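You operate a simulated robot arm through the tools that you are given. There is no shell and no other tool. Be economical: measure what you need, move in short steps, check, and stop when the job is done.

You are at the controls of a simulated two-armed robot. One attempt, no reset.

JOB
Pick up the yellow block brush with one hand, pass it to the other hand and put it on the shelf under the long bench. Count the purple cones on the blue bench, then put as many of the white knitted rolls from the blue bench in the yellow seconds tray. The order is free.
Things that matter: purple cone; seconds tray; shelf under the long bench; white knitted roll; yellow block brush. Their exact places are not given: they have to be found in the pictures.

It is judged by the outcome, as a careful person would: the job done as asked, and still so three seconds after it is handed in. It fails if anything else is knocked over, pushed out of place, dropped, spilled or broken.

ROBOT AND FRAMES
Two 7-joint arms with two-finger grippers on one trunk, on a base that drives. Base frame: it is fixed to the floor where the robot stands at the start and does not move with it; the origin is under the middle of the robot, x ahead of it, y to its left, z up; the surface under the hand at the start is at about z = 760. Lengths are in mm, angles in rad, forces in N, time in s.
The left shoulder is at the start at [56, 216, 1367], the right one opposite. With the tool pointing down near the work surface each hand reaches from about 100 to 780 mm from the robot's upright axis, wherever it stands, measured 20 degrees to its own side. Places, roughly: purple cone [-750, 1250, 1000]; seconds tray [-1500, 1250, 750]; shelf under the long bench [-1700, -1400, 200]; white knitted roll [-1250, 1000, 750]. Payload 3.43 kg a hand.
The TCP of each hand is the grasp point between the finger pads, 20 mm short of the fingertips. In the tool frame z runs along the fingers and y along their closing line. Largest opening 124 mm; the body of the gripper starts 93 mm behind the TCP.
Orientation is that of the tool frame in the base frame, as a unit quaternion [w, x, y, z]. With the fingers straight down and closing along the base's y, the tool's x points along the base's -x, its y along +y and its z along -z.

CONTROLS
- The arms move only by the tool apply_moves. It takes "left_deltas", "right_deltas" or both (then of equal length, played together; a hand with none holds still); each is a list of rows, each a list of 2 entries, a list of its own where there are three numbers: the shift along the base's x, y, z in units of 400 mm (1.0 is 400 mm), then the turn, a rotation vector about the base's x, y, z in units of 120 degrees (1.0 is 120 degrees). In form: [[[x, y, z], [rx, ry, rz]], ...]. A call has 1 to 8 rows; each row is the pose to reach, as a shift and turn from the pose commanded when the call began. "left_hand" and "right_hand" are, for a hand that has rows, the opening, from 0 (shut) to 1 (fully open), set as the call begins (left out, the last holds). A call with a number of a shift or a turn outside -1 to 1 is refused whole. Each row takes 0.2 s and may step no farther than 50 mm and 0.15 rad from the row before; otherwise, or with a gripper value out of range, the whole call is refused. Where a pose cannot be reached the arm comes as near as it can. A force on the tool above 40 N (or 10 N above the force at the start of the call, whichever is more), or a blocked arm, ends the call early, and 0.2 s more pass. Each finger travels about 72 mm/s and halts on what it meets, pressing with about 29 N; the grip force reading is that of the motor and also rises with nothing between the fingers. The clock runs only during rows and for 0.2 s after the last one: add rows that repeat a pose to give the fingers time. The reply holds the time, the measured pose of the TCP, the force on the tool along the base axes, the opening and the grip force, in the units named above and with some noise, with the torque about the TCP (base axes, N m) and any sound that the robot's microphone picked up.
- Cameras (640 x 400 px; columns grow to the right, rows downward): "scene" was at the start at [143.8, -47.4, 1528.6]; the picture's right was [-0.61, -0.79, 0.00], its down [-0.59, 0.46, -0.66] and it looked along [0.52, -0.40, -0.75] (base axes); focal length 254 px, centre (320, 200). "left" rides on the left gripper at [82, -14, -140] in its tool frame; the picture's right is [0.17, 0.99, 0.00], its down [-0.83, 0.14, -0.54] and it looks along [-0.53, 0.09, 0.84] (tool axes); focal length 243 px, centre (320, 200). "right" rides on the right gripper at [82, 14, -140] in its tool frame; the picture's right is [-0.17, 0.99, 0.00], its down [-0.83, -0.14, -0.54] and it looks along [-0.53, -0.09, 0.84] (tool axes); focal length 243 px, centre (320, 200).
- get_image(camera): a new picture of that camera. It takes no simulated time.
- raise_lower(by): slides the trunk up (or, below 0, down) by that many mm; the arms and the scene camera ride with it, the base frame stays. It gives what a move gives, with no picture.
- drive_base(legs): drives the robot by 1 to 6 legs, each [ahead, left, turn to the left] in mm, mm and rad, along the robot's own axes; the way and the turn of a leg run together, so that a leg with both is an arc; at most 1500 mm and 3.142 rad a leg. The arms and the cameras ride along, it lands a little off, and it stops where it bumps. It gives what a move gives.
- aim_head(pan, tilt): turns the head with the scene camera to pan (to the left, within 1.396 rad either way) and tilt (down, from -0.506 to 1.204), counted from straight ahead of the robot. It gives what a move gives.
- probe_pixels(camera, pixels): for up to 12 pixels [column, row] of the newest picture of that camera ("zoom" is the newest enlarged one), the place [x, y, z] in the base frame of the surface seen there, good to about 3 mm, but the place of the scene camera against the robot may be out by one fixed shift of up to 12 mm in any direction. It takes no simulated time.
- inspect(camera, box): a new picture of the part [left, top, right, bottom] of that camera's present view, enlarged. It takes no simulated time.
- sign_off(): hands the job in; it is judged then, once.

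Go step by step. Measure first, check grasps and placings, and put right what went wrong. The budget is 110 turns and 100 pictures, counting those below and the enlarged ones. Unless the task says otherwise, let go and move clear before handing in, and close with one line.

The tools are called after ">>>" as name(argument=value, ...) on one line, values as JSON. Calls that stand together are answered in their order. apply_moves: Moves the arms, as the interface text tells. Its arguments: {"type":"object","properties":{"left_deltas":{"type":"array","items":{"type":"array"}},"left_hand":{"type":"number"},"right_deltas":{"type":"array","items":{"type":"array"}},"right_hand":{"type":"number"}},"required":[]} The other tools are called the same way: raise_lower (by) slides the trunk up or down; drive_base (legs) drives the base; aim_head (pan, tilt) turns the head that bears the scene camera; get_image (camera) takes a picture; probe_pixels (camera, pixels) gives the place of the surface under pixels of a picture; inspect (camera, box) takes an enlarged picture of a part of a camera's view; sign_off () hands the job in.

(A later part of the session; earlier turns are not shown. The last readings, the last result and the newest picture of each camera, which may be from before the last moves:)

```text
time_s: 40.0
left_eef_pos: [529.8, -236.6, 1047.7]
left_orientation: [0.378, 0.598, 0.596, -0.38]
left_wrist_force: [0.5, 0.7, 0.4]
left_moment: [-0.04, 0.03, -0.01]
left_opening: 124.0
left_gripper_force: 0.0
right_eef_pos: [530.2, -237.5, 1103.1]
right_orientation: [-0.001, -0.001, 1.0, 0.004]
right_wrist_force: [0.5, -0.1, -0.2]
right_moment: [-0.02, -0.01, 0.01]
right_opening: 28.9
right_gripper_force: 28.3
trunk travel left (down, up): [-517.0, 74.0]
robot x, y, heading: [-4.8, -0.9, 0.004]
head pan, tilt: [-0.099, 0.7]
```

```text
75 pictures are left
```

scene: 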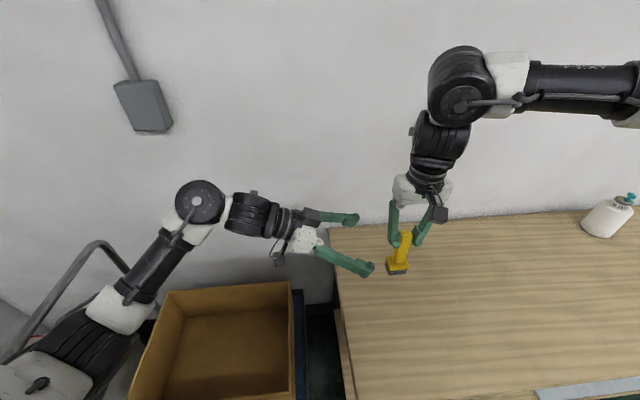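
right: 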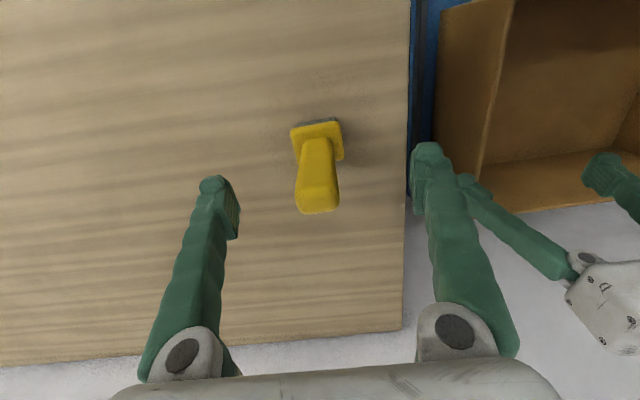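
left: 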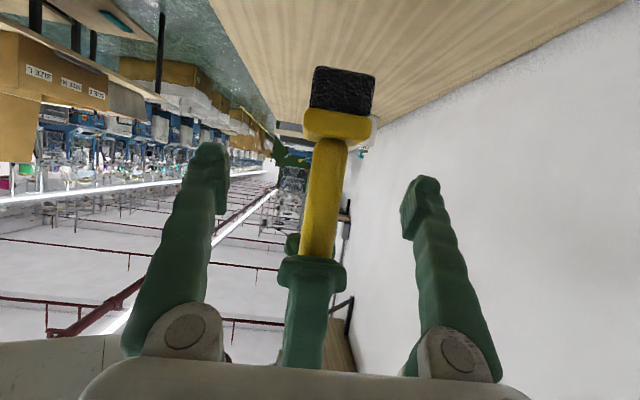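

The handle lies between the left fingers at TCP row 192, below the right fingertips. Closing the left hand.

>>> apply_moves(left_deltas=[[[0, 0, 0], [0, 0, 0]], [[0, 0, 0], [0, 0, 0]], [[0, 0, 0], [0, 0, 0]], [[0, 0, 0], [0, 0, 0]], [[0, 0, 0], [0, 0, 0]], [[0, 0, 0], [0, 0, 0]]], left_hand=0)

>>> get_image(camera="left")

```text
time_s: 41.4
left_eef_pos: [531.4, -236.9, 1046.4]
left_orientation: [0.379, 0.597, 0.598, -0.378]
left_wrist_force: [16.2, -7.4, -3.9]
left_moment: [0.26, 0.11, 0.12]
left_opening: 21.1
left_gripper_force: 29.3
right_eef_pos: [529.9, -236.4, 1103.6]
right_orientation: [-0.002, -0.001, 1.0, 0.004]
right_wrist_force: [-15.9, 7.5, 4.3]
right_moment: [0.13, 0.81, -0.11]
right_opening: 28.8
right_gripper_force: 29.1
trunk travel left (down, up): [-517.0, 74.0]
robot x, y, heading: [-1.1, 1.1, -0.001]
head pan, tilt: [-0.099, 0.7]
```

```text
74 pictures are left
```

left: 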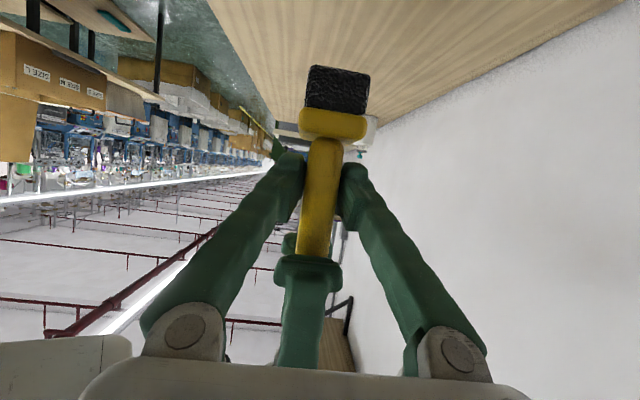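

The left hand holds at 21 mm. Now open the right hand.

>>> apply_moves(right_deltas=[[[0, 0, 0], [0, 0, 0]], [[0, 0, 0], [0, 0, 0]], [[0, 0, 0], [0, 0, 0]], [[0, 0, 0], [0, 0, 0]]], right_hand=1)

>>> apply_moves(right_deltas=[[[0, -0.02, 0.08], [0, 0, 0]], [[0, -0.06, 0.16], [0, 0, 0]], [[0, -0.15, 0.16], [0, 0, 0]], [[-0.03, -0.25, 0.16], [0, 0, 0]], [[-0.06, -0.35, 0.16], [0, 0, 0]], [[-0.1, -0.45, 0.16], [0, 0, 0]]])

>>> get_image(camera="left")

>>> get_image(camera="scene")

```text
time_s: 42.4
left_eef_pos: [529.1, -236.7, 1047.4]
left_orientation: [0.378, 0.598, 0.597, -0.379]
left_wrist_force: [0.2, -0.2, -0.6]
left_moment: [-0.03, 0.01, 0.01]
left_opening: 20.7
left_gripper_force: 29.1
right_eef_pos: [530.9, -238.3, 1103.9]
right_orientation: [-0.001, -0.001, 1.0, 0.003]
right_wrist_force: [0.5, 0.1, 0.8]
right_moment: [-0.02, 0.01, -0.01]
right_opening: 124.1
right_gripper_force: 0.0
trunk travel left (down, up): [-517.0, 74.0]
robot x, y, heading: [-3.3, 2.6, 0.003]
head pan, tilt: [-0.099, 0.7]
```

```text
time_s: 43.8
left_eef_pos: [529.9, -237.8, 1046.9]
left_orientation: [0.378, 0.598, 0.597, -0.379]
left_wrist_force: [0.4, -0.7, -0.6]
left_moment: [-0.02, 0.02, 0.02]
left_opening: 20.7
left_gripper_force: 28.9
right_eef_pos: [487.5, -418.0, 1166.8]
right_orientation: [-0.002, -0.002, 1.0, 0.002]
right_wrist_force: [-0.1, 0.4, 0.0]
right_moment: [0.02, -0.02, 0.0]
right_opening: 124.1
right_gripper_force: 0.1
trunk travel left (down, up): [-517.0, 74.0]
robot x, y, heading: [-0.2, 0.9, -0.002]
head pan, tilt: [-0.099, 0.7]
```

```text
73 pictures are left
```

left: 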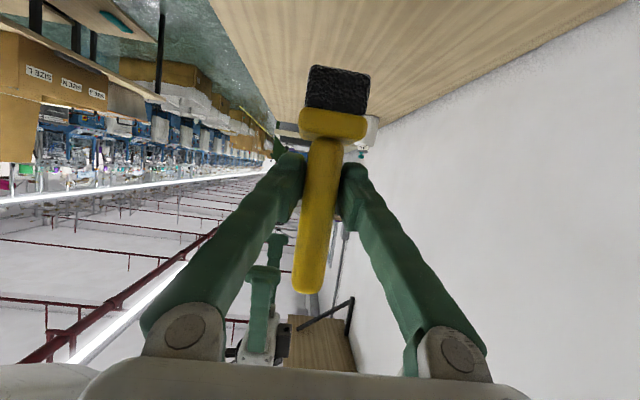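

```text
72 pictures are left
```

scene: 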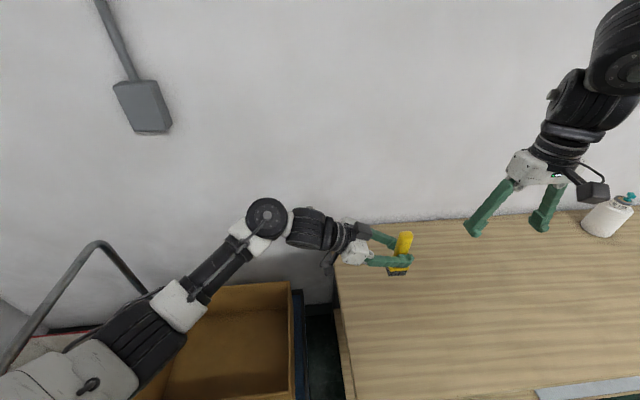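

The pass is done: the left hand alone holds the brush. I'll bring both arms in to a travelling posture, away from the bench.

>>> apply_moves(left_deltas=[[[0.01, 0.1, 0.02], [0, 0, 0]], [[0.02, 0.2, 0.04], [0, 0, 0]], [[0.03, 0.3, 0.06], [0, 0, 0]], [[0.04, 0.4, 0.06], [0, 0, 0]], [[0.05, 0.5, 0.06], [0, 0, 0]], [[0.05, 0.6, 0.06], [0, 0, 0]], [[0.05, 0.65, 0.06], [0, 0, 0]]], right_deltas=[[[-0.04, -0.01, -0.02], [0, 0, 0]], [[-0.08, -0.02, -0.04], [0, 0, 0]], [[-0.12, -0.03, -0.06], [0, 0, 0]], [[-0.16, -0.05, -0.08], [0, 0, 0]], [[-0.2, -0.07, -0.1], [0, 0, 0]], [[-0.24, -0.09, -0.12], [0, 0, 0]], [[-0.28, -0.11, -0.14], [0, 0, 0]]])

>>> aim_head(pan=1.396, tilt=0.9)

>>> get_image(camera="scene")

>>> aim_head(pan=-1.396, tilt=0.9)

>>> get_image(camera="scene")

```text
time_s: 45.4
left_eef_pos: [551.5, 24.3, 1072.4]
left_orientation: [0.378, 0.599, 0.596, -0.379]
left_wrist_force: [-0.2, -0.4, -1.2]
left_moment: [0.0, -0.04, 0.0]
left_opening: 20.7
left_gripper_force: 29.1
right_eef_pos: [376.1, -462.1, 1112.6]
right_orientation: [-0.001, -0.001, 1.0, 0.003]
right_wrist_force: [-0.3, 0.2, 0.0]
right_moment: [0.0, -0.04, -0.03]
right_opening: 124.0
right_gripper_force: 0.1
trunk travel left (down, up): [-517.0, 74.0]
robot x, y, heading: [-0.1, 2.3, -0.001]
head pan, tilt: [-0.099, 0.7]
```

```text
time_s: 47.0
left_eef_pos: [551.8, 22.6, 1070.4]
left_orientation: [0.378, 0.598, 0.597, -0.378]
left_wrist_force: [-0.1, -0.6, -0.4]
left_moment: [-0.05, 0.01, -0.01]
left_opening: 20.7
left_gripper_force: 29.2
right_eef_pos: [377.1, -461.7, 1111.5]
right_orientation: [-0.001, -0.001, 1.0, 0.002]
right_wrist_force: [-0.2, -0.3, 0.4]
right_moment: [0.03, -0.03, -0.02]
right_opening: 123.7
right_gripper_force: 0.0
trunk travel left (down, up): [-517.0, 74.0]
robot x, y, heading: [-5.3, 1.8, -0.001]
head pan, tilt: [1.396, 0.901]
```

```text
71 pictures are left
```

scene: 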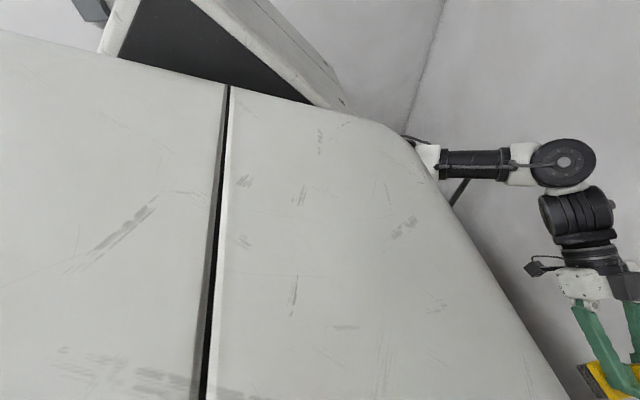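

```text
time_s: 49.5
left_eef_pos: [550.9, 23.6, 1070.7]
left_orientation: [0.378, 0.598, 0.597, -0.378]
left_wrist_force: [-0.4, 0.2, -0.8]
left_moment: [0.03, 0.03, 0.0]
left_opening: 20.8
left_gripper_force: 28.7
right_eef_pos: [376.6, -462.3, 1111.6]
right_orientation: [-0.002, -0.001, 1.0, 0.001]
right_wrist_force: [0.1, 0.4, 0.6]
right_moment: [0.03, 0.01, -0.03]
right_opening: 123.8
right_gripper_force: 0.1
trunk travel left (down, up): [-517.0, 74.0]
robot x, y, heading: [-2.6, -1.1, 0.003]
head pan, tilt: [-1.396, 0.901]
```

```text
70 pictures are left
```

scene: 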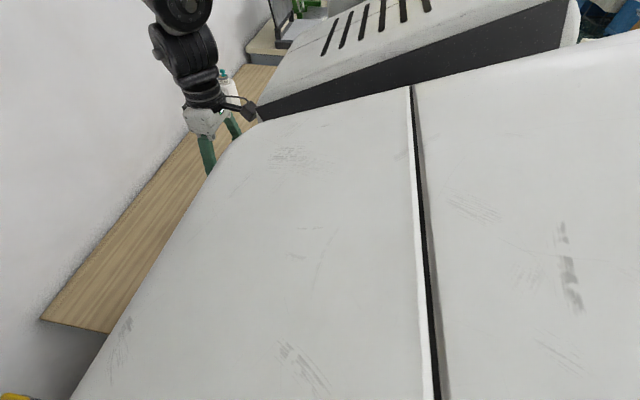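

The shoulders hide the floor, so I'll look flatter on both sides and probe for what stands around and behind.

>>> aim_head(pan=-1.396, tilt=0.3)

>>> get_image(camera="scene")

>>> probe_pixels(camera="scene", pixels=[[460, 180], [530, 250], [580, 280], [620, 200], [630, 250], [440, 160], [400, 150], [560, 200], [500, 220], [590, 240], [250, 190], [280, 160]])

>>> aim_head(pan=1.396, tilt=0.3)

>>> get_image(camera="scene")

```text
time_s: 50.5
left_eef_pos: [551.1, 22.6, 1072.2]
left_orientation: [0.378, 0.598, 0.596, -0.379]
left_wrist_force: [-0.5, -0.8, -1.4]
left_moment: [0.01, -0.01, 0.0]
left_opening: 20.6
left_gripper_force: 28.7
right_eef_pos: [376.4, -460.8, 1112.4]
right_orientation: [-0.002, -0.001, 1.0, 0.002]
right_wrist_force: [0.0, -0.6, 0.8]
right_moment: [0.03, 0.02, -0.01]
right_opening: 124.0
right_gripper_force: 0.1
trunk travel left (down, up): [-517.0, 74.0]
robot x, y, heading: [2.6, -0.9, 0.001]
head pan, tilt: [-1.396, 0.3]
```

```text
69 pictures are left
```

scene: 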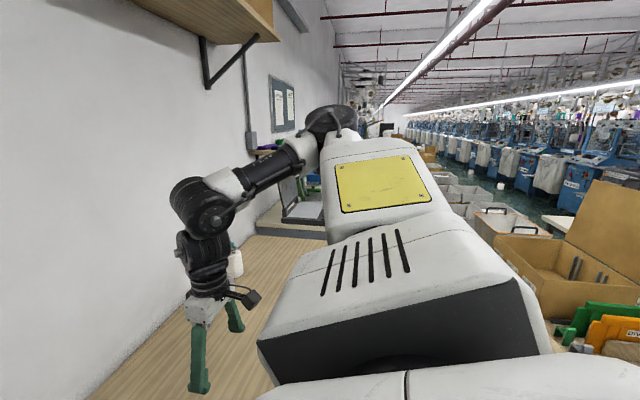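

```text
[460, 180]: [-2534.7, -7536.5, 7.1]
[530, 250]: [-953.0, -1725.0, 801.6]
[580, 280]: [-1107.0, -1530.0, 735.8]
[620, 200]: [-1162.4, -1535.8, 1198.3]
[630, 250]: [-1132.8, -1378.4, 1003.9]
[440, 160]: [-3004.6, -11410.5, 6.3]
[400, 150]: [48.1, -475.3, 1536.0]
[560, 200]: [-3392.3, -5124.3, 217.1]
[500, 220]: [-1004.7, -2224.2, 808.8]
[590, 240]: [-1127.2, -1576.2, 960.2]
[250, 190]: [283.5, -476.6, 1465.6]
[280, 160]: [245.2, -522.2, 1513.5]
```

```text
time_s: 52.9
left_eef_pos: [550.4, 23.4, 1070.9]
left_orientation: [0.378, 0.598, 0.597, -0.378]
left_wrist_force: [-0.5, 0.7, -0.3]
left_moment: [-0.01, -0.03, 0.03]
left_opening: 20.7
left_gripper_force: 28.9
right_eef_pos: [376.9, -461.1, 1112.1]
right_orientation: [-0.001, -0.002, 1.0, 0.002]
right_wrist_force: [0.9, -1.3, 0.2]
right_moment: [0.04, -0.02, 0.01]
right_opening: 123.9
right_gripper_force: 0.0
trunk travel left (down, up): [-517.0, 74.0]
robot x, y, heading: [-2.3, 1.9, 0.004]
head pan, tilt: [1.396, 0.3]
```

```text
68 pictures are left
```

scene: 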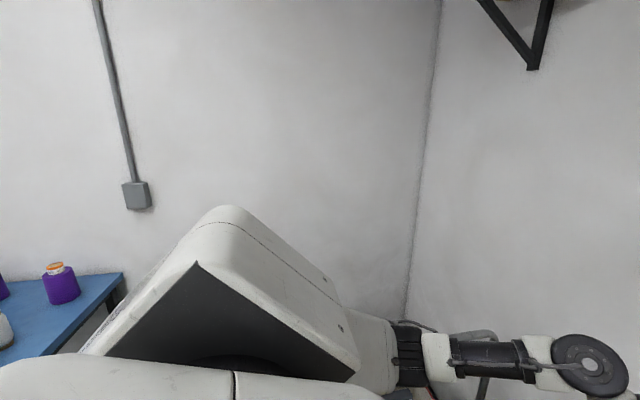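

The long bench seems to lie behind to the right (items at about (-1000,-1700,800)), and the blue bench behind to the left. I'll back off a little and turn left for a better look (the arms are within 600 mm of the axis; the trolley handle is 726 mm away).

>>> drive_base(legs=[[-200, 0, 0]])

>>> drive_base(legs=[[0, 0, -0.8]])

>>> aim_head(pan=-1.2, tilt=0.35)

>>> get_image(camera="scene")

```text
time_s: 54.8
left_eef_pos: [353.2, 24.0, 1070.5]
left_orientation: [0.378, 0.597, 0.597, -0.379]
left_wrist_force: [0.0, 0.7, -0.5]
left_moment: [0.04, -0.01, 0.02]
left_opening: 20.7
left_gripper_force: 28.9
right_eef_pos: [179.1, -461.5, 1111.8]
right_orientation: [-0.001, -0.001, 1.0, 0.002]
right_wrist_force: [0.6, -0.4, 0.8]
right_moment: [0.0, 0.04, -0.04]
right_opening: 123.9
right_gripper_force: 0.1
trunk travel left (down, up): [-517.0, 74.0]
robot x, y, heading: [-204.3, 1.0, -0.003]
head pan, tilt: [1.396, 0.3]
```

```text
time_s: 58.0
left_eef_pos: [205.1, -376.9, 1071.8]
left_orientation: [0.202, 0.782, 0.319, -0.496]
left_wrist_force: [-0.1, 0.6, 0.3]
left_moment: [0.01, 0.02, 0.0]
left_opening: 20.5
left_gripper_force: 29.0
right_eef_pos: [-265.6, -592.0, 1111.2]
right_orientation: [-0.001, 0.386, 0.922, 0.003]
right_wrist_force: [-0.3, -0.2, -0.6]
right_moment: [0.0, -0.02, -0.02]
right_opening: 123.9
right_gripper_force: 0.1
trunk travel left (down, up): [-517.0, 74.0]
robot x, y, heading: [-199.8, -0.3, -0.791]
head pan, tilt: [1.396, 0.3]
```

```text
time_s: 60.3
left_eef_pos: [204.1, -376.9, 1071.0]
left_orientation: [0.203, 0.782, 0.32, -0.495]
left_wrist_force: [-0.9, 0.3, -0.5]
left_moment: [-0.01, 0.0, -0.01]
left_opening: 20.7
left_gripper_force: 28.8
right_eef_pos: [-265.8, -593.0, 1111.6]
right_orientation: [-0.002, 0.386, 0.923, 0.002]
right_wrist_force: [-0.2, -0.4, -0.6]
right_moment: [0.01, 0.02, 0.01]
right_opening: 123.8
right_gripper_force: 0.0
trunk travel left (down, up): [-517.0, 74.0]
robot x, y, heading: [-200.3, 3.4, -0.796]
head pan, tilt: [-1.201, 0.351]
```

```text
67 pictures are left
```

scene: 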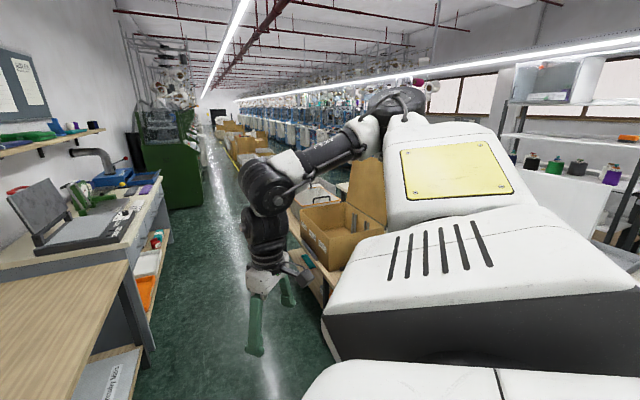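

The aisle is clear and the long bench with boxes runs down its far side. I'll turn further right to face it.

>>> drive_base(legs=[[0, 0, -1.2]])

>>> aim_head(pan=0.0, tilt=0.45)

>>> get_image(camera="scene")

>>> aim_head(pan=-1.0, tilt=0.45)

>>> get_image(camera="scene")

```text
time_s: 64.8
left_eef_pos: [-401.2, -514.1, 1072.3]
left_orientation: [-0.11, 0.826, -0.174, -0.524]
left_wrist_force: [0.5, -0.6, -0.4]
left_moment: [0.0, 0.03, 0.02]
left_opening: 20.9
left_gripper_force: 28.8
right_eef_pos: [-773.8, -158.9, 1113.1]
right_orientation: [-0.001, 0.837, 0.547, 0.002]
right_wrist_force: [0.2, 0.0, 0.8]
right_moment: [0.02, -0.02, 0.01]
right_opening: 124.2
right_gripper_force: 0.0
trunk travel left (down, up): [-517.0, 74.0]
robot x, y, heading: [-197.8, -0.4, -1.986]
head pan, tilt: [-1.201, 0.351]
```

```text
time_s: 66.2
left_eef_pos: [-401.6, -514.0, 1070.7]
left_orientation: [-0.111, 0.827, -0.175, -0.523]
left_wrist_force: [0.1, 0.3, -0.6]
left_moment: [0.03, 0.02, 0.03]
left_opening: 20.5
left_gripper_force: 28.9
right_eef_pos: [-773.2, -158.2, 1111.5]
right_orientation: [0.001, 0.837, 0.547, 0.003]
right_wrist_force: [-0.6, -0.3, -0.3]
right_moment: [0.01, 0.03, 0.02]
right_opening: 124.0
right_gripper_force: 0.0
trunk travel left (down, up): [-517.0, 74.0]
robot x, y, heading: [-198.9, 2.3, -1.985]
head pan, tilt: [0.0, 0.45]
```

```text
66 pictures are left
```

scene: 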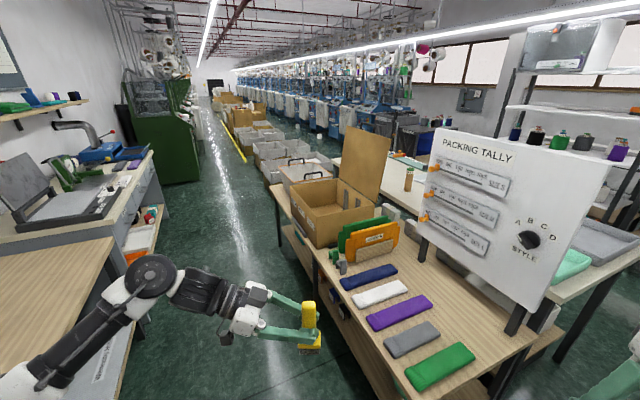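

```text
time_s: 67.4
left_eef_pos: [-400.7, -515.0, 1071.4]
left_orientation: [-0.111, 0.827, -0.175, -0.523]
left_wrist_force: [0.4, -0.2, -1.3]
left_moment: [0.0, 0.0, -0.02]
left_opening: 20.7
left_gripper_force: 28.7
right_eef_pos: [-773.3, -158.0, 1113.0]
right_orientation: [0.002, 0.837, 0.547, 0.003]
right_wrist_force: [0.3, -0.4, 0.2]
right_moment: [0.0, 0.03, 0.0]
right_opening: 124.1
right_gripper_force: 0.0
trunk travel left (down, up): [-517.0, 74.0]
robot x, y, heading: [-198.5, -1.5, -1.984]
head pan, tilt: [-1.0, 0.45]
```

```text
65 pictures are left
```

scene: 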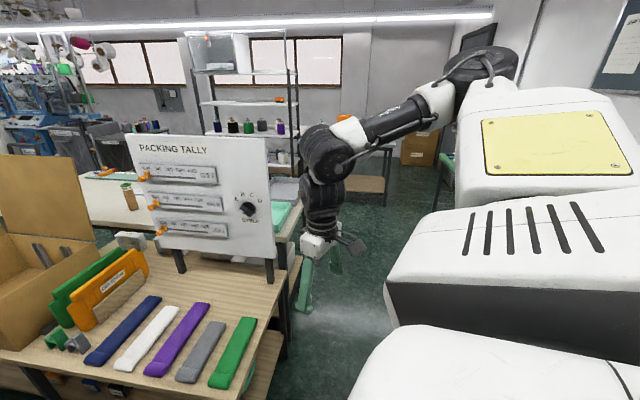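

A packing bench with knitted strips, a board, and a second bench behind it are visible. I'll probe their corners and the floor to lay them out.

>>> probe_pixels(camera="scene", pixels=[[245, 390], [290, 265], [20, 345], [215, 310], [290, 345], [115, 205], [290, 195], [340, 330], [380, 190], [300, 220], [265, 355], [90, 390]])

>>> inspect(camera="scene", box=[0, 120, 400, 400])

```text
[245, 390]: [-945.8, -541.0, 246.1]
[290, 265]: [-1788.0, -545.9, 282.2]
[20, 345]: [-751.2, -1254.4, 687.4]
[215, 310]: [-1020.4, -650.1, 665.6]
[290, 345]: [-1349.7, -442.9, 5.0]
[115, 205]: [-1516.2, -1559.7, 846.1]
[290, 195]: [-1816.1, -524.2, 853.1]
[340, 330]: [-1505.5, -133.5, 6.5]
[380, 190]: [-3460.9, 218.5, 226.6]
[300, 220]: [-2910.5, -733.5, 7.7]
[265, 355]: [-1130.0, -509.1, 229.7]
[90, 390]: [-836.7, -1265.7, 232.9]
```

```text
1.43 times, centred on (200, 260) of scene
```

zoom: 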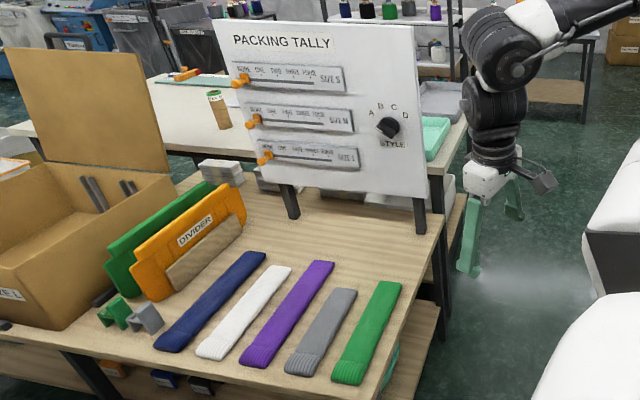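

The far bench (x -1500 to -1820, beginning at y≈-524, shelf z≈280) matches the given rough place of the long bench's shelf. I'll turn to face -x and look at the way and at the blue bench.

>>> drive_base(legs=[[0, 0, -1.157]])

>>> aim_head(pan=-0.7, tilt=0.45)

>>> get_image(camera="scene")

>>> aim_head(pan=0.4, tilt=0.4)

>>> get_image(camera="scene")

```text
time_s: 71.8
left_eef_pos: [-751.6, -25.7, 1070.4]
left_orientation: [-0.379, 0.597, -0.597, -0.379]
left_wrist_force: [0.4, 0.3, -1.0]
left_moment: [0.03, 0.0, 0.01]
left_opening: 20.7
left_gripper_force: 29.2
right_eef_pos: [-577.9, 460.6, 1110.9]
right_orientation: [0.002, 1.0, 0.004, 0.001]
right_wrist_force: [1.5, -0.4, -0.2]
right_moment: [0.03, 0.03, 0.0]
right_opening: 123.8
right_gripper_force: 0.1
trunk travel left (down, up): [-517.0, 74.0]
robot x, y, heading: [-196.1, -2.1, -3.142]
head pan, tilt: [-1.0, 0.45]
```

```text
time_s: 72.6
left_eef_pos: [-750.7, -26.0, 1073.0]
left_orientation: [-0.378, 0.598, -0.596, -0.379]
left_wrist_force: [-0.6, 0.3, -2.1]
left_moment: [0.0, -0.02, -0.02]
left_opening: 20.7
left_gripper_force: 29.4
right_eef_pos: [-578.3, 460.3, 1113.8]
right_orientation: [0.003, 1.0, 0.005, 0.002]
right_wrist_force: [0.2, -0.7, -0.5]
right_moment: [-0.03, -0.01, 0.02]
right_opening: 124.1
right_gripper_force: 0.0
trunk travel left (down, up): [-517.0, 74.0]
robot x, y, heading: [-198.3, -0.6, -3.136]
head pan, tilt: [-0.7, 0.45]
```

```text
63 pictures are left
```

scene: 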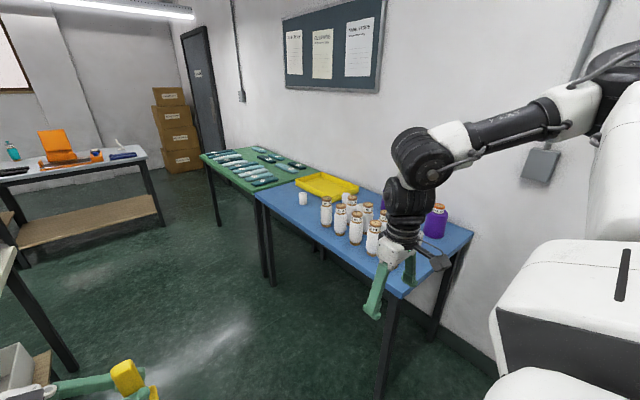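

```text
time_s: 73.9
left_eef_pos: [-751.4, -25.8, 1072.0]
left_orientation: [-0.379, 0.598, -0.597, -0.378]
left_wrist_force: [-0.1, -0.1, -0.9]
left_moment: [-0.02, -0.02, -0.01]
left_opening: 20.6
left_gripper_force: 29.1
right_eef_pos: [-578.6, 459.8, 1111.0]
right_orientation: [0.002, 1.0, 0.003, 0.002]
right_wrist_force: [0.0, -0.3, 0.0]
right_moment: [-0.02, 0.04, 0.04]
right_opening: 124.2
right_gripper_force: 0.1
trunk travel left (down, up): [-517.0, 74.0]
robot x, y, heading: [-198.5, -3.4, -3.139]
head pan, tilt: [0.4, 0.4]
```

```text
62 pictures are left
```

scene: 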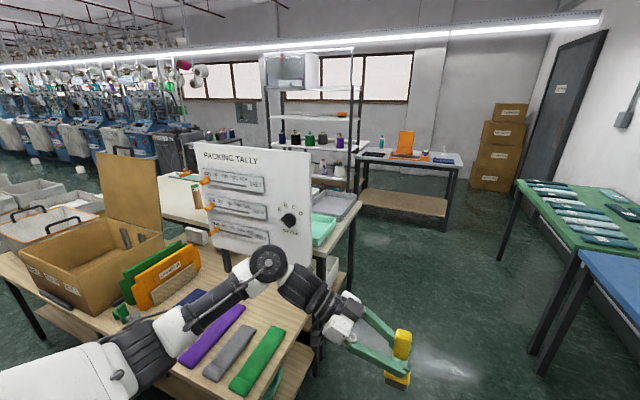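

The blue bench with cones, rolls and yellow tray is ahead right, and the way along -x looks clear. I'll drive forward and then turn left to face the end of the long bench.

>>> drive_base(legs=[[1400, 0, 0]])

>>> aim_head(pan=1.2, tilt=0.6)

>>> get_image(camera="scene")

>>> aim_head(pan=-1.1, tilt=0.55)

>>> get_image(camera="scene")

```text
time_s: 78.2
left_eef_pos: [-1309.1, -8.0, 1074.4]
left_orientation: [0.381, -0.592, 0.603, 0.376]
left_wrist_force: [0.3, 0.8, -1.3]
left_moment: [0.01, -0.01, 0.06]
left_opening: 21.1
left_gripper_force: 28.8
right_eef_pos: [-1146.8, 466.7, 1111.9]
right_orientation: [0.006, 1.0, 0.003, -0.002]
right_wrist_force: [1.4, 0.5, -0.6]
right_moment: [0.04, 0.06, -0.01]
right_opening: 124.1
right_gripper_force: 0.0
trunk travel left (down, up): [-517.0, 74.0]
robot x, y, heading: [-777.4, -0.1, -3.135]
head pan, tilt: [0.4, 0.4]
stopped in leg 1: the robot was blocked; the commanded pose is now the measured one
```

```text
time_s: 79.3
left_eef_pos: [-1311.4, -8.9, 1071.2]
left_orientation: [0.381, -0.594, 0.601, 0.375]
left_wrist_force: [0.9, 0.4, -0.7]
left_moment: [0.0, 0.01, -0.03]
left_opening: 20.6
left_gripper_force: 28.9
right_eef_pos: [-1147.0, 468.7, 1109.3]
right_orientation: [0.006, 1.0, 0.003, -0.001]
right_wrist_force: [0.1, -0.4, 0.0]
right_moment: [0.01, -0.03, -0.03]
right_opening: 124.0
right_gripper_force: 0.1
trunk travel left (down, up): [-517.0, 74.0]
robot x, y, heading: [-770.9, 1.4, -3.134]
head pan, tilt: [1.201, 0.6]
```

```text
61 pictures are left
```

scene: 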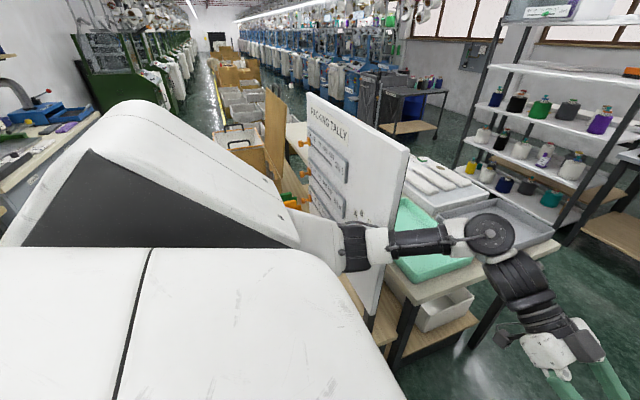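

```text
time_s: 81.4
left_eef_pos: [-1312.1, -8.9, 1072.2]
left_orientation: [0.381, -0.594, 0.602, 0.374]
left_wrist_force: [0.3, 0.3, -0.6]
left_moment: [0.01, 0.03, -0.02]
left_opening: 20.8
left_gripper_force: 29.3
right_eef_pos: [-1148.8, 467.7, 1109.0]
right_orientation: [0.007, 1.0, 0.004, -0.001]
right_wrist_force: [0.2, 0.2, -0.7]
right_moment: [0.0, -0.01, 0.02]
right_opening: 123.8
right_gripper_force: 0.1
trunk travel left (down, up): [-517.0, 74.0]
robot x, y, heading: [-771.7, 0.5, -3.132]
head pan, tilt: [-1.1, 0.55]
```

```text
60 pictures are left
```

scene: 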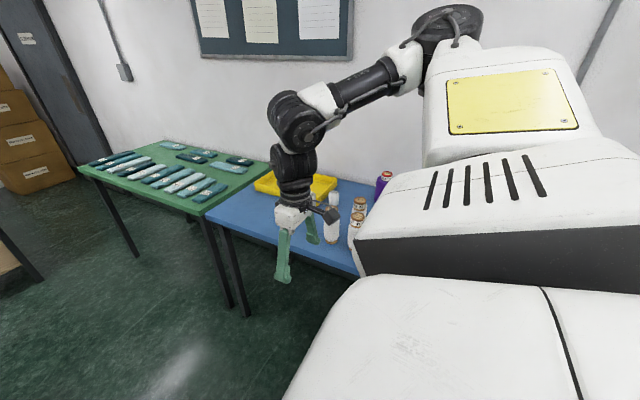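

The drive was blocked at x≈-775, and the left arm's pose shifted by 20 mm. Its elbow probably touched the tally board at (370,240) of the left-hand view. I'll back straight off and look at the board.

>>> drive_base(legs=[[-150, 0, 0]])

>>> aim_head(pan=0.75, tilt=0.5)

>>> get_image(camera="scene")

```text
time_s: 83.0
left_eef_pos: [-1171.1, -20.1, 1067.8]
left_orientation: [0.384, -0.595, 0.597, 0.376]
left_wrist_force: [0.2, -0.1, -0.1]
left_moment: [-0.01, -0.02, -0.04]
left_opening: 20.6
left_gripper_force: 29.1
right_eef_pos: [-1006.7, 458.4, 1110.8]
right_orientation: [0.003, 1.0, 0.004, 0.003]
right_wrist_force: [-0.3, 0.5, -0.1]
right_moment: [-0.01, -0.01, 0.01]
right_opening: 124.3
right_gripper_force: 0.1
trunk travel left (down, up): [-517.0, 74.0]
robot x, y, heading: [-626.6, -0.2, -3.134]
head pan, tilt: [-1.1, 0.55]
```

```text
time_s: 84.8
left_eef_pos: [-1170.0, -19.2, 1068.1]
left_orientation: [0.385, -0.594, 0.598, 0.376]
left_wrist_force: [0.7, 0.5, -0.3]
left_moment: [0.01, -0.02, 0.0]
left_opening: 20.6
left_gripper_force: 29.3
right_eef_pos: [-1005.3, 459.0, 1111.2]
right_orientation: [0.003, 1.0, 0.004, 0.002]
right_wrist_force: [-1.0, 0.5, 0.3]
right_moment: [-0.02, 0.01, 0.01]
right_opening: 123.9
right_gripper_force: 0.1
trunk travel left (down, up): [-517.0, 74.0]
robot x, y, heading: [-626.6, 1.4, -3.137]
head pan, tilt: [0.75, 0.499]
```

```text
59 pictures are left
```

scene: 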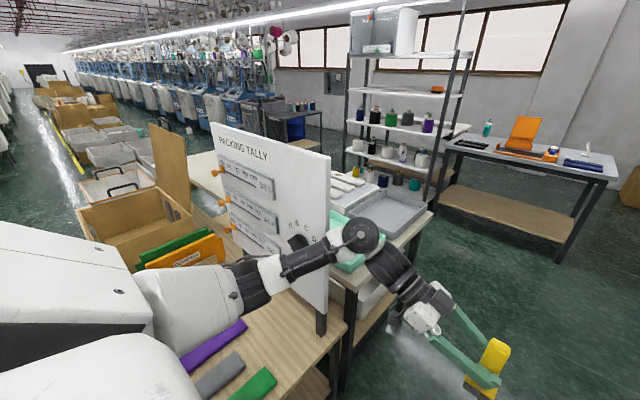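

The board still stands on its posts, apparently unmoved. I'll probe its edge and the elbow to choose a lateral clearance.

>>> probe_pixels(camera="scene", pixels=[[328, 165], [318, 310], [340, 325], [265, 275], [310, 260], [360, 235], [240, 290], [200, 300], [430, 215], [350, 285], [430, 330], [330, 200]])

>>> aim_head(pan=-0.8, tilt=0.5)

>>> get_image(camera="scene")

```text
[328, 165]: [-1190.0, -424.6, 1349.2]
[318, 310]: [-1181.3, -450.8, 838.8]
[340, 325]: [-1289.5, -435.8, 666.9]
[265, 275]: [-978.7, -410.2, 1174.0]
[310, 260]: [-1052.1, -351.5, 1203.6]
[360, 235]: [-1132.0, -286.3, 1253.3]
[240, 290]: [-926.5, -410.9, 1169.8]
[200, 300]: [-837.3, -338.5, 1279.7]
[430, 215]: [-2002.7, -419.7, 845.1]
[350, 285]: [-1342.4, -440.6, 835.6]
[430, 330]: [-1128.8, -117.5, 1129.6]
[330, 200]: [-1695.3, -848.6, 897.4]
```

```text
time_s: 86.4
left_eef_pos: [-1170.3, -19.5, 1068.0]
left_orientation: [0.384, -0.595, 0.598, 0.375]
left_wrist_force: [0.3, 0.4, -1.0]
left_moment: [-0.06, 0.01, -0.03]
left_opening: 20.6
left_gripper_force: 29.3
right_eef_pos: [-1004.9, 459.4, 1111.0]
right_orientation: [0.002, 1.0, 0.004, 0.003]
right_wrist_force: [0.5, -0.1, 0.3]
right_moment: [0.01, -0.02, 0.0]
right_opening: 123.9
right_gripper_force: 0.1
trunk travel left (down, up): [-517.0, 74.0]
robot x, y, heading: [-622.3, -2.3, -3.133]
head pan, tilt: [-0.799, 0.499]
```

```text
58 pictures are left
```

scene: 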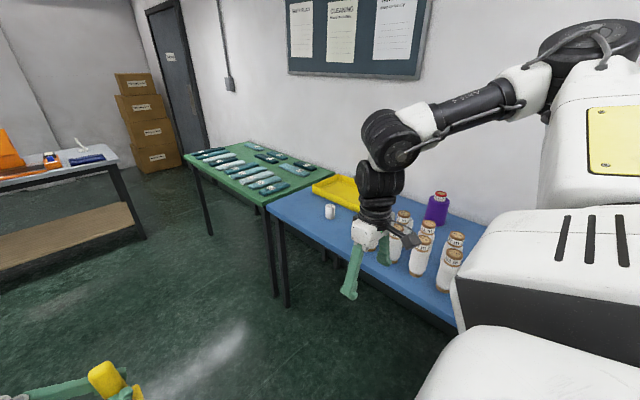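

The board's edge is at y≈-424, and the elbow reaches y≈-412. Let me probe the blue bench's front edge before shifting right.

>>> probe_pixels(camera="scene", pixels=[[268, 205], [300, 228], [440, 318], [290, 305], [330, 211], [340, 190], [420, 255], [437, 210], [195, 170], [262, 203], [120, 200], [330, 175]])

>>> inspect(camera="scene", box=[260, 150, 500, 340])

```text
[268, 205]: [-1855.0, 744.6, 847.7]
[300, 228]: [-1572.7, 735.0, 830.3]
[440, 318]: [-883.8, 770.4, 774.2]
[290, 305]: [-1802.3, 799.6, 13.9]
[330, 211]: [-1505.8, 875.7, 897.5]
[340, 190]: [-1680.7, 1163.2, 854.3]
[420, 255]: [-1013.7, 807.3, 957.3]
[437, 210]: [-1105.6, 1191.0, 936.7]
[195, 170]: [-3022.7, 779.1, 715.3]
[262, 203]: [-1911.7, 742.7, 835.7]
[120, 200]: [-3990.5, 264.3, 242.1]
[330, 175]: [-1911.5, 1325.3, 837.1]
```

```text
2.11 times, centred on (380, 245) of scene
```

zoom: 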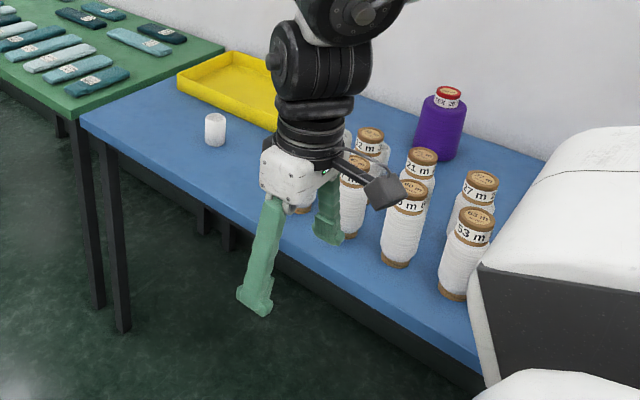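

Corridor runs from y≈-424 to 740 with the blue bench top at z≈840. I'll shift 110 mm to the right and drive on to x≈-1600.

>>> drive_base(legs=[[0, -120, 0], [975, 0, 0]])

>>> aim_head(pan=1.3, tilt=0.6)

>>> get_image(camera="scene")

```text
time_s: 94.5
left_eef_pos: [-2149.7, 89.8, 1069.2]
left_orientation: [0.384, -0.595, 0.598, 0.376]
left_wrist_force: [-0.2, 0.2, -0.7]
left_moment: [0.02, -0.02, 0.0]
left_opening: 20.5
left_gripper_force: 28.9
right_eef_pos: [-1985.9, 569.8, 1111.1]
right_orientation: [0.003, 1.0, 0.004, 0.001]
right_wrist_force: [0.6, 0.0, 0.4]
right_moment: [0.01, -0.02, -0.01]
right_opening: 124.0
right_gripper_force: 0.1
trunk travel left (down, up): [-517.0, 74.0]
robot x, y, heading: [-1606.1, 110.3, -3.131]
head pan, tilt: [-0.799, 0.499]
```

```text
time_s: 96.5
left_eef_pos: [-2149.8, 90.0, 1068.3]
left_orientation: [0.384, -0.596, 0.598, 0.375]
left_wrist_force: [-0.2, -0.3, -0.6]
left_moment: [0.04, -0.04, -0.02]
left_opening: 20.6
left_gripper_force: 28.8
right_eef_pos: [-1985.3, 569.4, 1112.4]
right_orientation: [0.003, 1.0, 0.005, 0.002]
right_wrist_force: [0.1, 0.5, 0.0]
right_moment: [0.03, 0.01, -0.01]
right_opening: 124.1
right_gripper_force: 0.0
trunk travel left (down, up): [-517.0, 74.0]
robot x, y, heading: [-1602.5, 115.7, -3.133]
head pan, tilt: [1.3, 0.6]
```

```text
56 pictures are left
```

scene: 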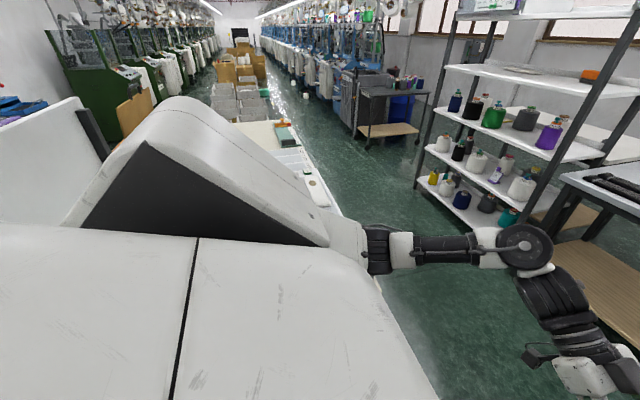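

Turning left by 1.57 to face the bench end: the arm sweep radius (~600) clears the board (680 away), and the hands stay above z 990.

>>> drive_base(legs=[[0, 0, 1.56]])

>>> aim_head(pan=0.0, tilt=0.75)

>>> get_image(camera="scene")

```text
time_s: 102.1
left_eef_pos: [-1594.8, -433.2, 1069.3]
left_orientation: [-0.009, 0.843, -0.008, -0.538]
left_wrist_force: [0.3, 1.0, 0.5]
left_moment: [0.0, 0.01, 0.03]
left_opening: 21.0
left_gripper_force: 28.7
right_eef_pos: [-2071.1, -261.2, 1111.8]
right_orientation: [0.001, 0.709, 0.705, 0.004]
right_wrist_force: [-0.5, -0.6, -0.4]
right_moment: [-0.02, -0.02, -0.01]
right_opening: 124.2
right_gripper_force: 0.0
trunk travel left (down, up): [-517.0, 74.0]
robot x, y, heading: [-1608.0, 109.6, -1.577]
head pan, tilt: [1.3, 0.6]
```

```text
time_s: 103.6
left_eef_pos: [-1594.3, -432.9, 1069.3]
left_orientation: [-0.01, 0.843, -0.009, -0.537]
left_wrist_force: [0.7, 0.4, -0.2]
left_moment: [0.03, 0.0, 0.03]
left_opening: 20.8
left_gripper_force: 28.8
right_eef_pos: [-2070.7, -260.3, 1112.2]
right_orientation: [0.001, 0.71, 0.704, 0.003]
right_wrist_force: [-1.0, 0.3, -0.1]
right_moment: [-0.03, -0.02, -0.01]
right_opening: 123.9
right_gripper_force: 0.0
trunk travel left (down, up): [-517.0, 74.0]
robot x, y, heading: [-1605.0, 112.8, -1.586]
head pan, tilt: [0.0, 0.75]
```

```text
55 pictures are left
```

scene: 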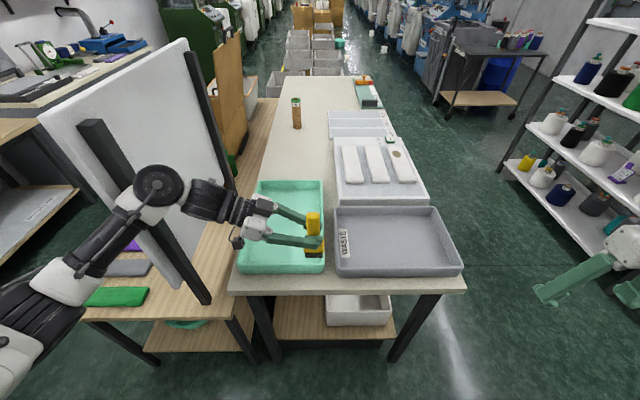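

The long bench's end is right in front; its wooden shelf shows at (300,315), with a white bin at (355,308) to its right. I'll probe these.

>>> probe_pixels(camera="scene", pixels=[[275, 340], [300, 338], [392, 338], [300, 315], [320, 320], [285, 300], [330, 325], [327, 300], [235, 292], [463, 292], [270, 358], [395, 360]])

>>> inspect(camera="scene", box=[220, 260, 480, 390])

```text
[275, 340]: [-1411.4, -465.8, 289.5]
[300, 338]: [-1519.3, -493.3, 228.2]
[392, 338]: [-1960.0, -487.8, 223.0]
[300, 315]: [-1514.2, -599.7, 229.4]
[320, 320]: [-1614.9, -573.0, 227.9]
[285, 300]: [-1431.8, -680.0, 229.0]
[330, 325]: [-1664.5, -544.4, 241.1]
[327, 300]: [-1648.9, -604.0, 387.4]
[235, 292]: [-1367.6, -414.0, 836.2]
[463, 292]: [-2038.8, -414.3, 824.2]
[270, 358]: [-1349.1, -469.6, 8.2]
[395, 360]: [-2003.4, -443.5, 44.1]
```

```text
2.46 times, centred on (350, 325) of scene
```

zoom: 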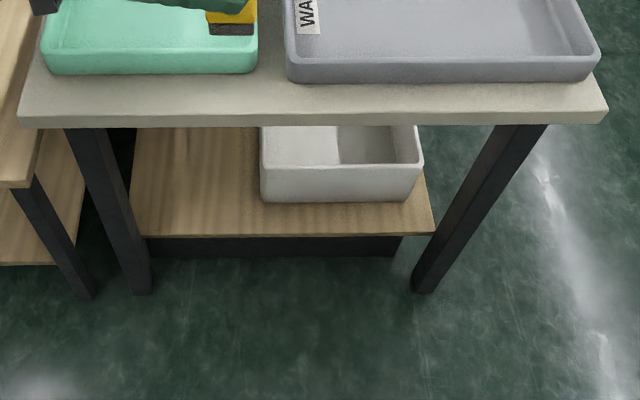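

Shelf top is z≈229 with its edge at y≈-483; the free spot is x -1430 to -1640. I'll aim at (-1535,-570). First I back off 140 mm so the arm can be lowered in front of the bench.

>>> drive_base(legs=[[-140, 0, 0]])

>>> raise_lower(by=-400)

>>> get_image(camera="scene")

```text
time_s: 105.1
left_eef_pos: [-1595.4, -296.3, 1068.7]
left_orientation: [-0.012, 0.843, -0.011, -0.538]
left_wrist_force: [0.3, -0.6, -0.1]
left_moment: [-0.02, 0.02, -0.01]
left_opening: 20.7
left_gripper_force: 28.8
right_eef_pos: [-2070.3, -122.1, 1111.3]
right_orientation: [0.0, 0.711, 0.703, 0.004]
right_wrist_force: [-1.2, 0.7, 0.2]
right_moment: [0.02, 0.03, 0.02]
right_opening: 123.8
right_gripper_force: 0.0
trunk travel left (down, up): [-517.0, 74.0]
robot x, y, heading: [-1604.6, 250.7, -1.582]
head pan, tilt: [0.0, 0.75]
```

```text
time_s: 108.9
left_eef_pos: [-1595.4, -293.9, 668.5]
left_orientation: [-0.011, 0.843, -0.01, -0.537]
left_wrist_force: [0.1, -1.2, -0.4]
left_moment: [-0.01, -0.01, -0.04]
left_opening: 20.7
left_gripper_force: 29.1
right_eef_pos: [-2069.5, -124.5, 693.4]
right_orientation: [-0.018, 0.71, 0.703, 0.021]
right_wrist_force: [0.2, 0.5, 0.6]
right_moment: [0.03, 0.0, -0.01]
right_opening: 123.9
right_gripper_force: 0.0
trunk travel left (down, up): [-117.0, 474.0]
robot x, y, heading: [-1603.8, 251.6, -1.583]
head pan, tilt: [0.0, 0.75]
```

```text
53 pictures are left
```

scene: 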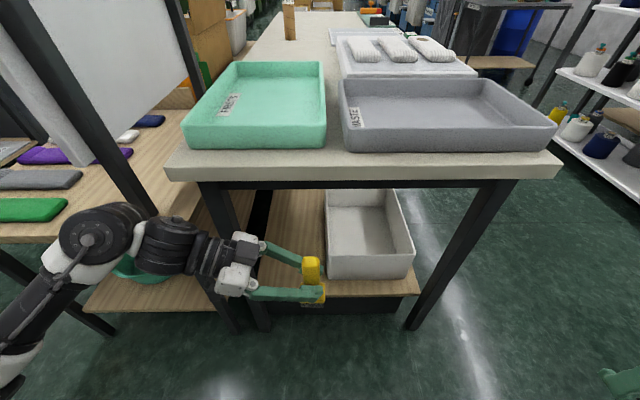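

Trunk lowered and clear. Now I'll turn the left hand towards the shelf while lowering it in front of the bench.

>>> apply_moves(left_deltas=[[[0, 0, -0.06], [0, 0, 0.065]], [[0, 0, -0.12], [0, 0, 0.13]], [[0, 0, -0.18], [0, 0, 0.195]], [[0, 0, -0.24], [0, 0, 0.26]], [[0, 0, -0.3], [0, 0, 0.325]], [[0, 0, -0.36], [0, 0, 0.39]], [[0, 0, -0.42], [0, 0, 0.455]], [[0, 0, -0.48], [0, 0, 0.52]]])

>>> get_image(camera="scene")

```text
time_s: 110.7
left_eef_pos: [-1593.9, -292.1, 475.6]
left_orientation: [0.269, 0.727, 0.428, -0.464]
left_wrist_force: [0.3, 0.4, -1.6]
left_moment: [0.01, 0.01, -0.03]
left_opening: 20.6
left_gripper_force: 29.4
right_eef_pos: [-2069.8, -125.3, 693.0]
right_orientation: [-0.018, 0.711, 0.703, 0.022]
right_wrist_force: [-0.4, 0.3, -0.4]
right_moment: [0.03, -0.02, -0.01]
right_opening: 123.9
right_gripper_force: 0.1
trunk travel left (down, up): [-117.0, 474.0]
robot x, y, heading: [-1600.1, 252.0, -1.585]
head pan, tilt: [0.0, 0.75]
```

```text
52 pictures are left
```

scene: 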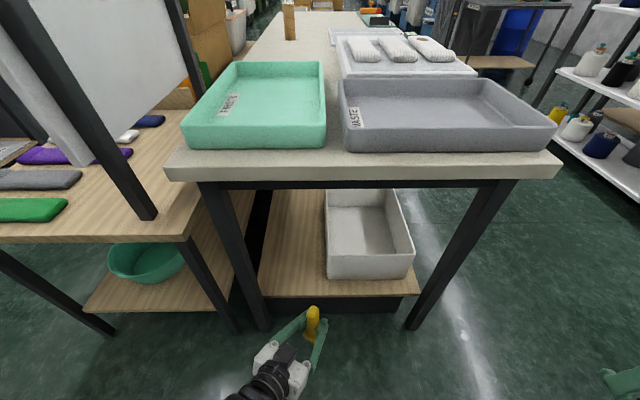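

Exact. I'll finish the turn and go to (-1535,-310,325), just in front of the shelf.

>>> apply_moves(left_deltas=[[[0.03, -0.01, -0.07], [0, 0, 0.05]], [[0.06, -0.02, -0.14], [0, 0, 0.1]], [[0.09, -0.03, -0.21], [0, 0, 0.15]], [[0.12, -0.04, -0.28], [0, 0, 0.2]], [[0.1475, -0.045, -0.34], [0, 0, 0.23]], [[0.1475, -0.045, -0.34], [0, 0, 0.23]]])

>>> get_image(camera="scene")

>>> get_image(camera="left")

```text
time_s: 111.9
left_eef_pos: [-1490.2, -352.9, 432.2]
left_orientation: [0.427, 0.552, 0.573, -0.429]
left_wrist_force: [0.6, 0.2, -0.6]
left_moment: [-0.02, -0.03, -0.01]
left_opening: 20.6
left_gripper_force: 29.1
right_eef_pos: [-2070.3, -126.5, 691.1]
right_orientation: [-0.019, 0.71, 0.703, 0.023]
right_wrist_force: [0.0, -0.2, -1.0]
right_moment: [-0.04, 0.0, 0.0]
right_opening: 124.1
right_gripper_force: 0.0
trunk travel left (down, up): [-117.0, 474.0]
robot x, y, heading: [-1600.0, 247.2, -1.581]
head pan, tilt: [0.0, 0.75]
stopped in row 5 (left hand): the arm was blocked; the commanded pose is now the measured one
```

```text
51 pictures are left
```

scene: 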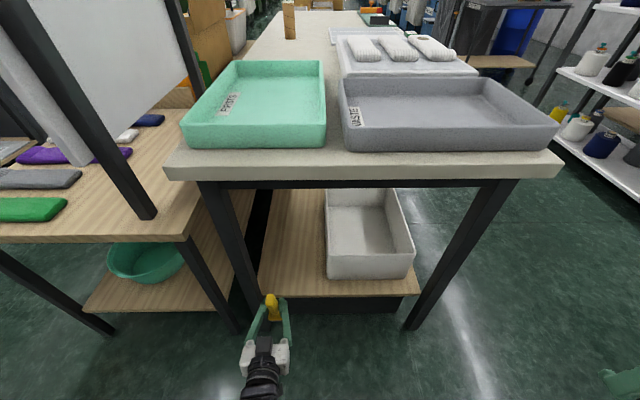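

```text
50 pictures are left
```

left: 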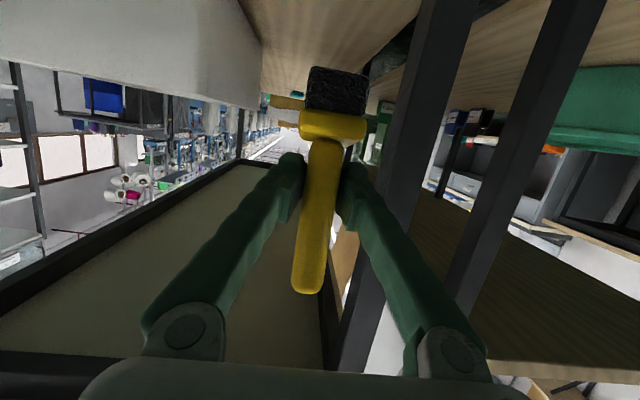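

The arm blocked slightly high, and the hand pitch is now 15° instead of 25°. I'll lower the trunk 100 more, then straighten the brush.

>>> raise_lower(by=-100)

>>> apply_moves(left_deltas=[[[0, 0, 0.01], [0.02, 0, 0]], [[-0.01, 0, 0.03], [0.04, 0, 0]], [[-0.02, 0, 0.05], [0.06, 0, 0]], [[-0.03, 0, 0.05], [0.08, 0, 0]], [[-0.03, 0, 0.05], [0.08, 0, 0]]])

```text
time_s: 112.7
left_eef_pos: [-1459.1, -379.0, 480.0]
left_orientation: [0.472, 0.488, 0.56, -0.474]
left_wrist_force: [-0.3, 1.1, -1.0]
left_moment: [0.01, 0.0, 0.0]
left_opening: 20.8
left_gripper_force: 29.2
right_eef_pos: [-2070.1, -130.9, 632.7]
right_orientation: [-0.028, 0.71, 0.703, 0.031]
right_wrist_force: [-0.3, -0.4, 0.1]
right_moment: [0.0, 0.02, 0.0]
right_opening: 124.1
right_gripper_force: 0.1
trunk travel left (down, up): [-65.0, 525.0]
robot x, y, heading: [-1602.2, 250.4, -1.579]
head pan, tilt: [0.0, 0.75]
stopped: the arm was blocked; the commanded pose is now the measured one
```

```text
time_s: 114.1
left_eef_pos: [-1439.3, -374.8, 484.5]
left_orientation: [0.453, 0.553, 0.573, -0.4]
left_wrist_force: [0.4, -0.3, -0.5]
left_moment: [0.02, 0.02, 0.02]
left_opening: 20.9
left_gripper_force: 28.8
right_eef_pos: [-2070.6, -130.0, 635.1]
right_orientation: [-0.026, 0.71, 0.703, 0.03]
right_wrist_force: [-0.6, 1.1, 0.3]
right_moment: [-0.01, 0.02, 0.04]
right_opening: 124.1
right_gripper_force: 0.2
trunk travel left (down, up): [-65.0, 525.0]
robot x, y, heading: [-1598.8, 252.5, -1.579]
head pan, tilt: [0.0, 0.75]
stopped in row 5 (left hand): the arm was blocked; the commanded pose is now the measured one
```

Lowering the trunk pushed the hand up, so something below blocks the left arm. I'll look down-left.

>>> aim_head(pan=0.5, tilt=1.2)

>>> get_image(camera="scene")

```text
time_s: 115.0
left_eef_pos: [-1439.3, -373.8, 484.7]
left_orientation: [0.452, 0.554, 0.573, -0.401]
left_wrist_force: [0.8, 0.1, -1.4]
left_moment: [0.0, -0.01, 0.02]
left_opening: 20.9
left_gripper_force: 29.3
right_eef_pos: [-2070.0, -129.7, 635.8]
right_orientation: [-0.027, 0.71, 0.703, 0.03]
right_wrist_force: [-0.5, 0.2, 0.2]
right_moment: [0.01, -0.02, 0.0]
right_opening: 123.9
right_gripper_force: 0.0
trunk travel left (down, up): [-65.0, 525.0]
robot x, y, heading: [-1603.0, 247.8, -1.586]
head pan, tilt: [0.499, 1.201]
```

```text
49 pictures are left
```

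scene: 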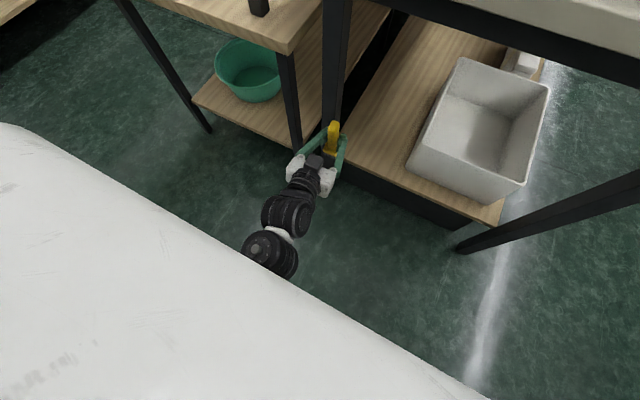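

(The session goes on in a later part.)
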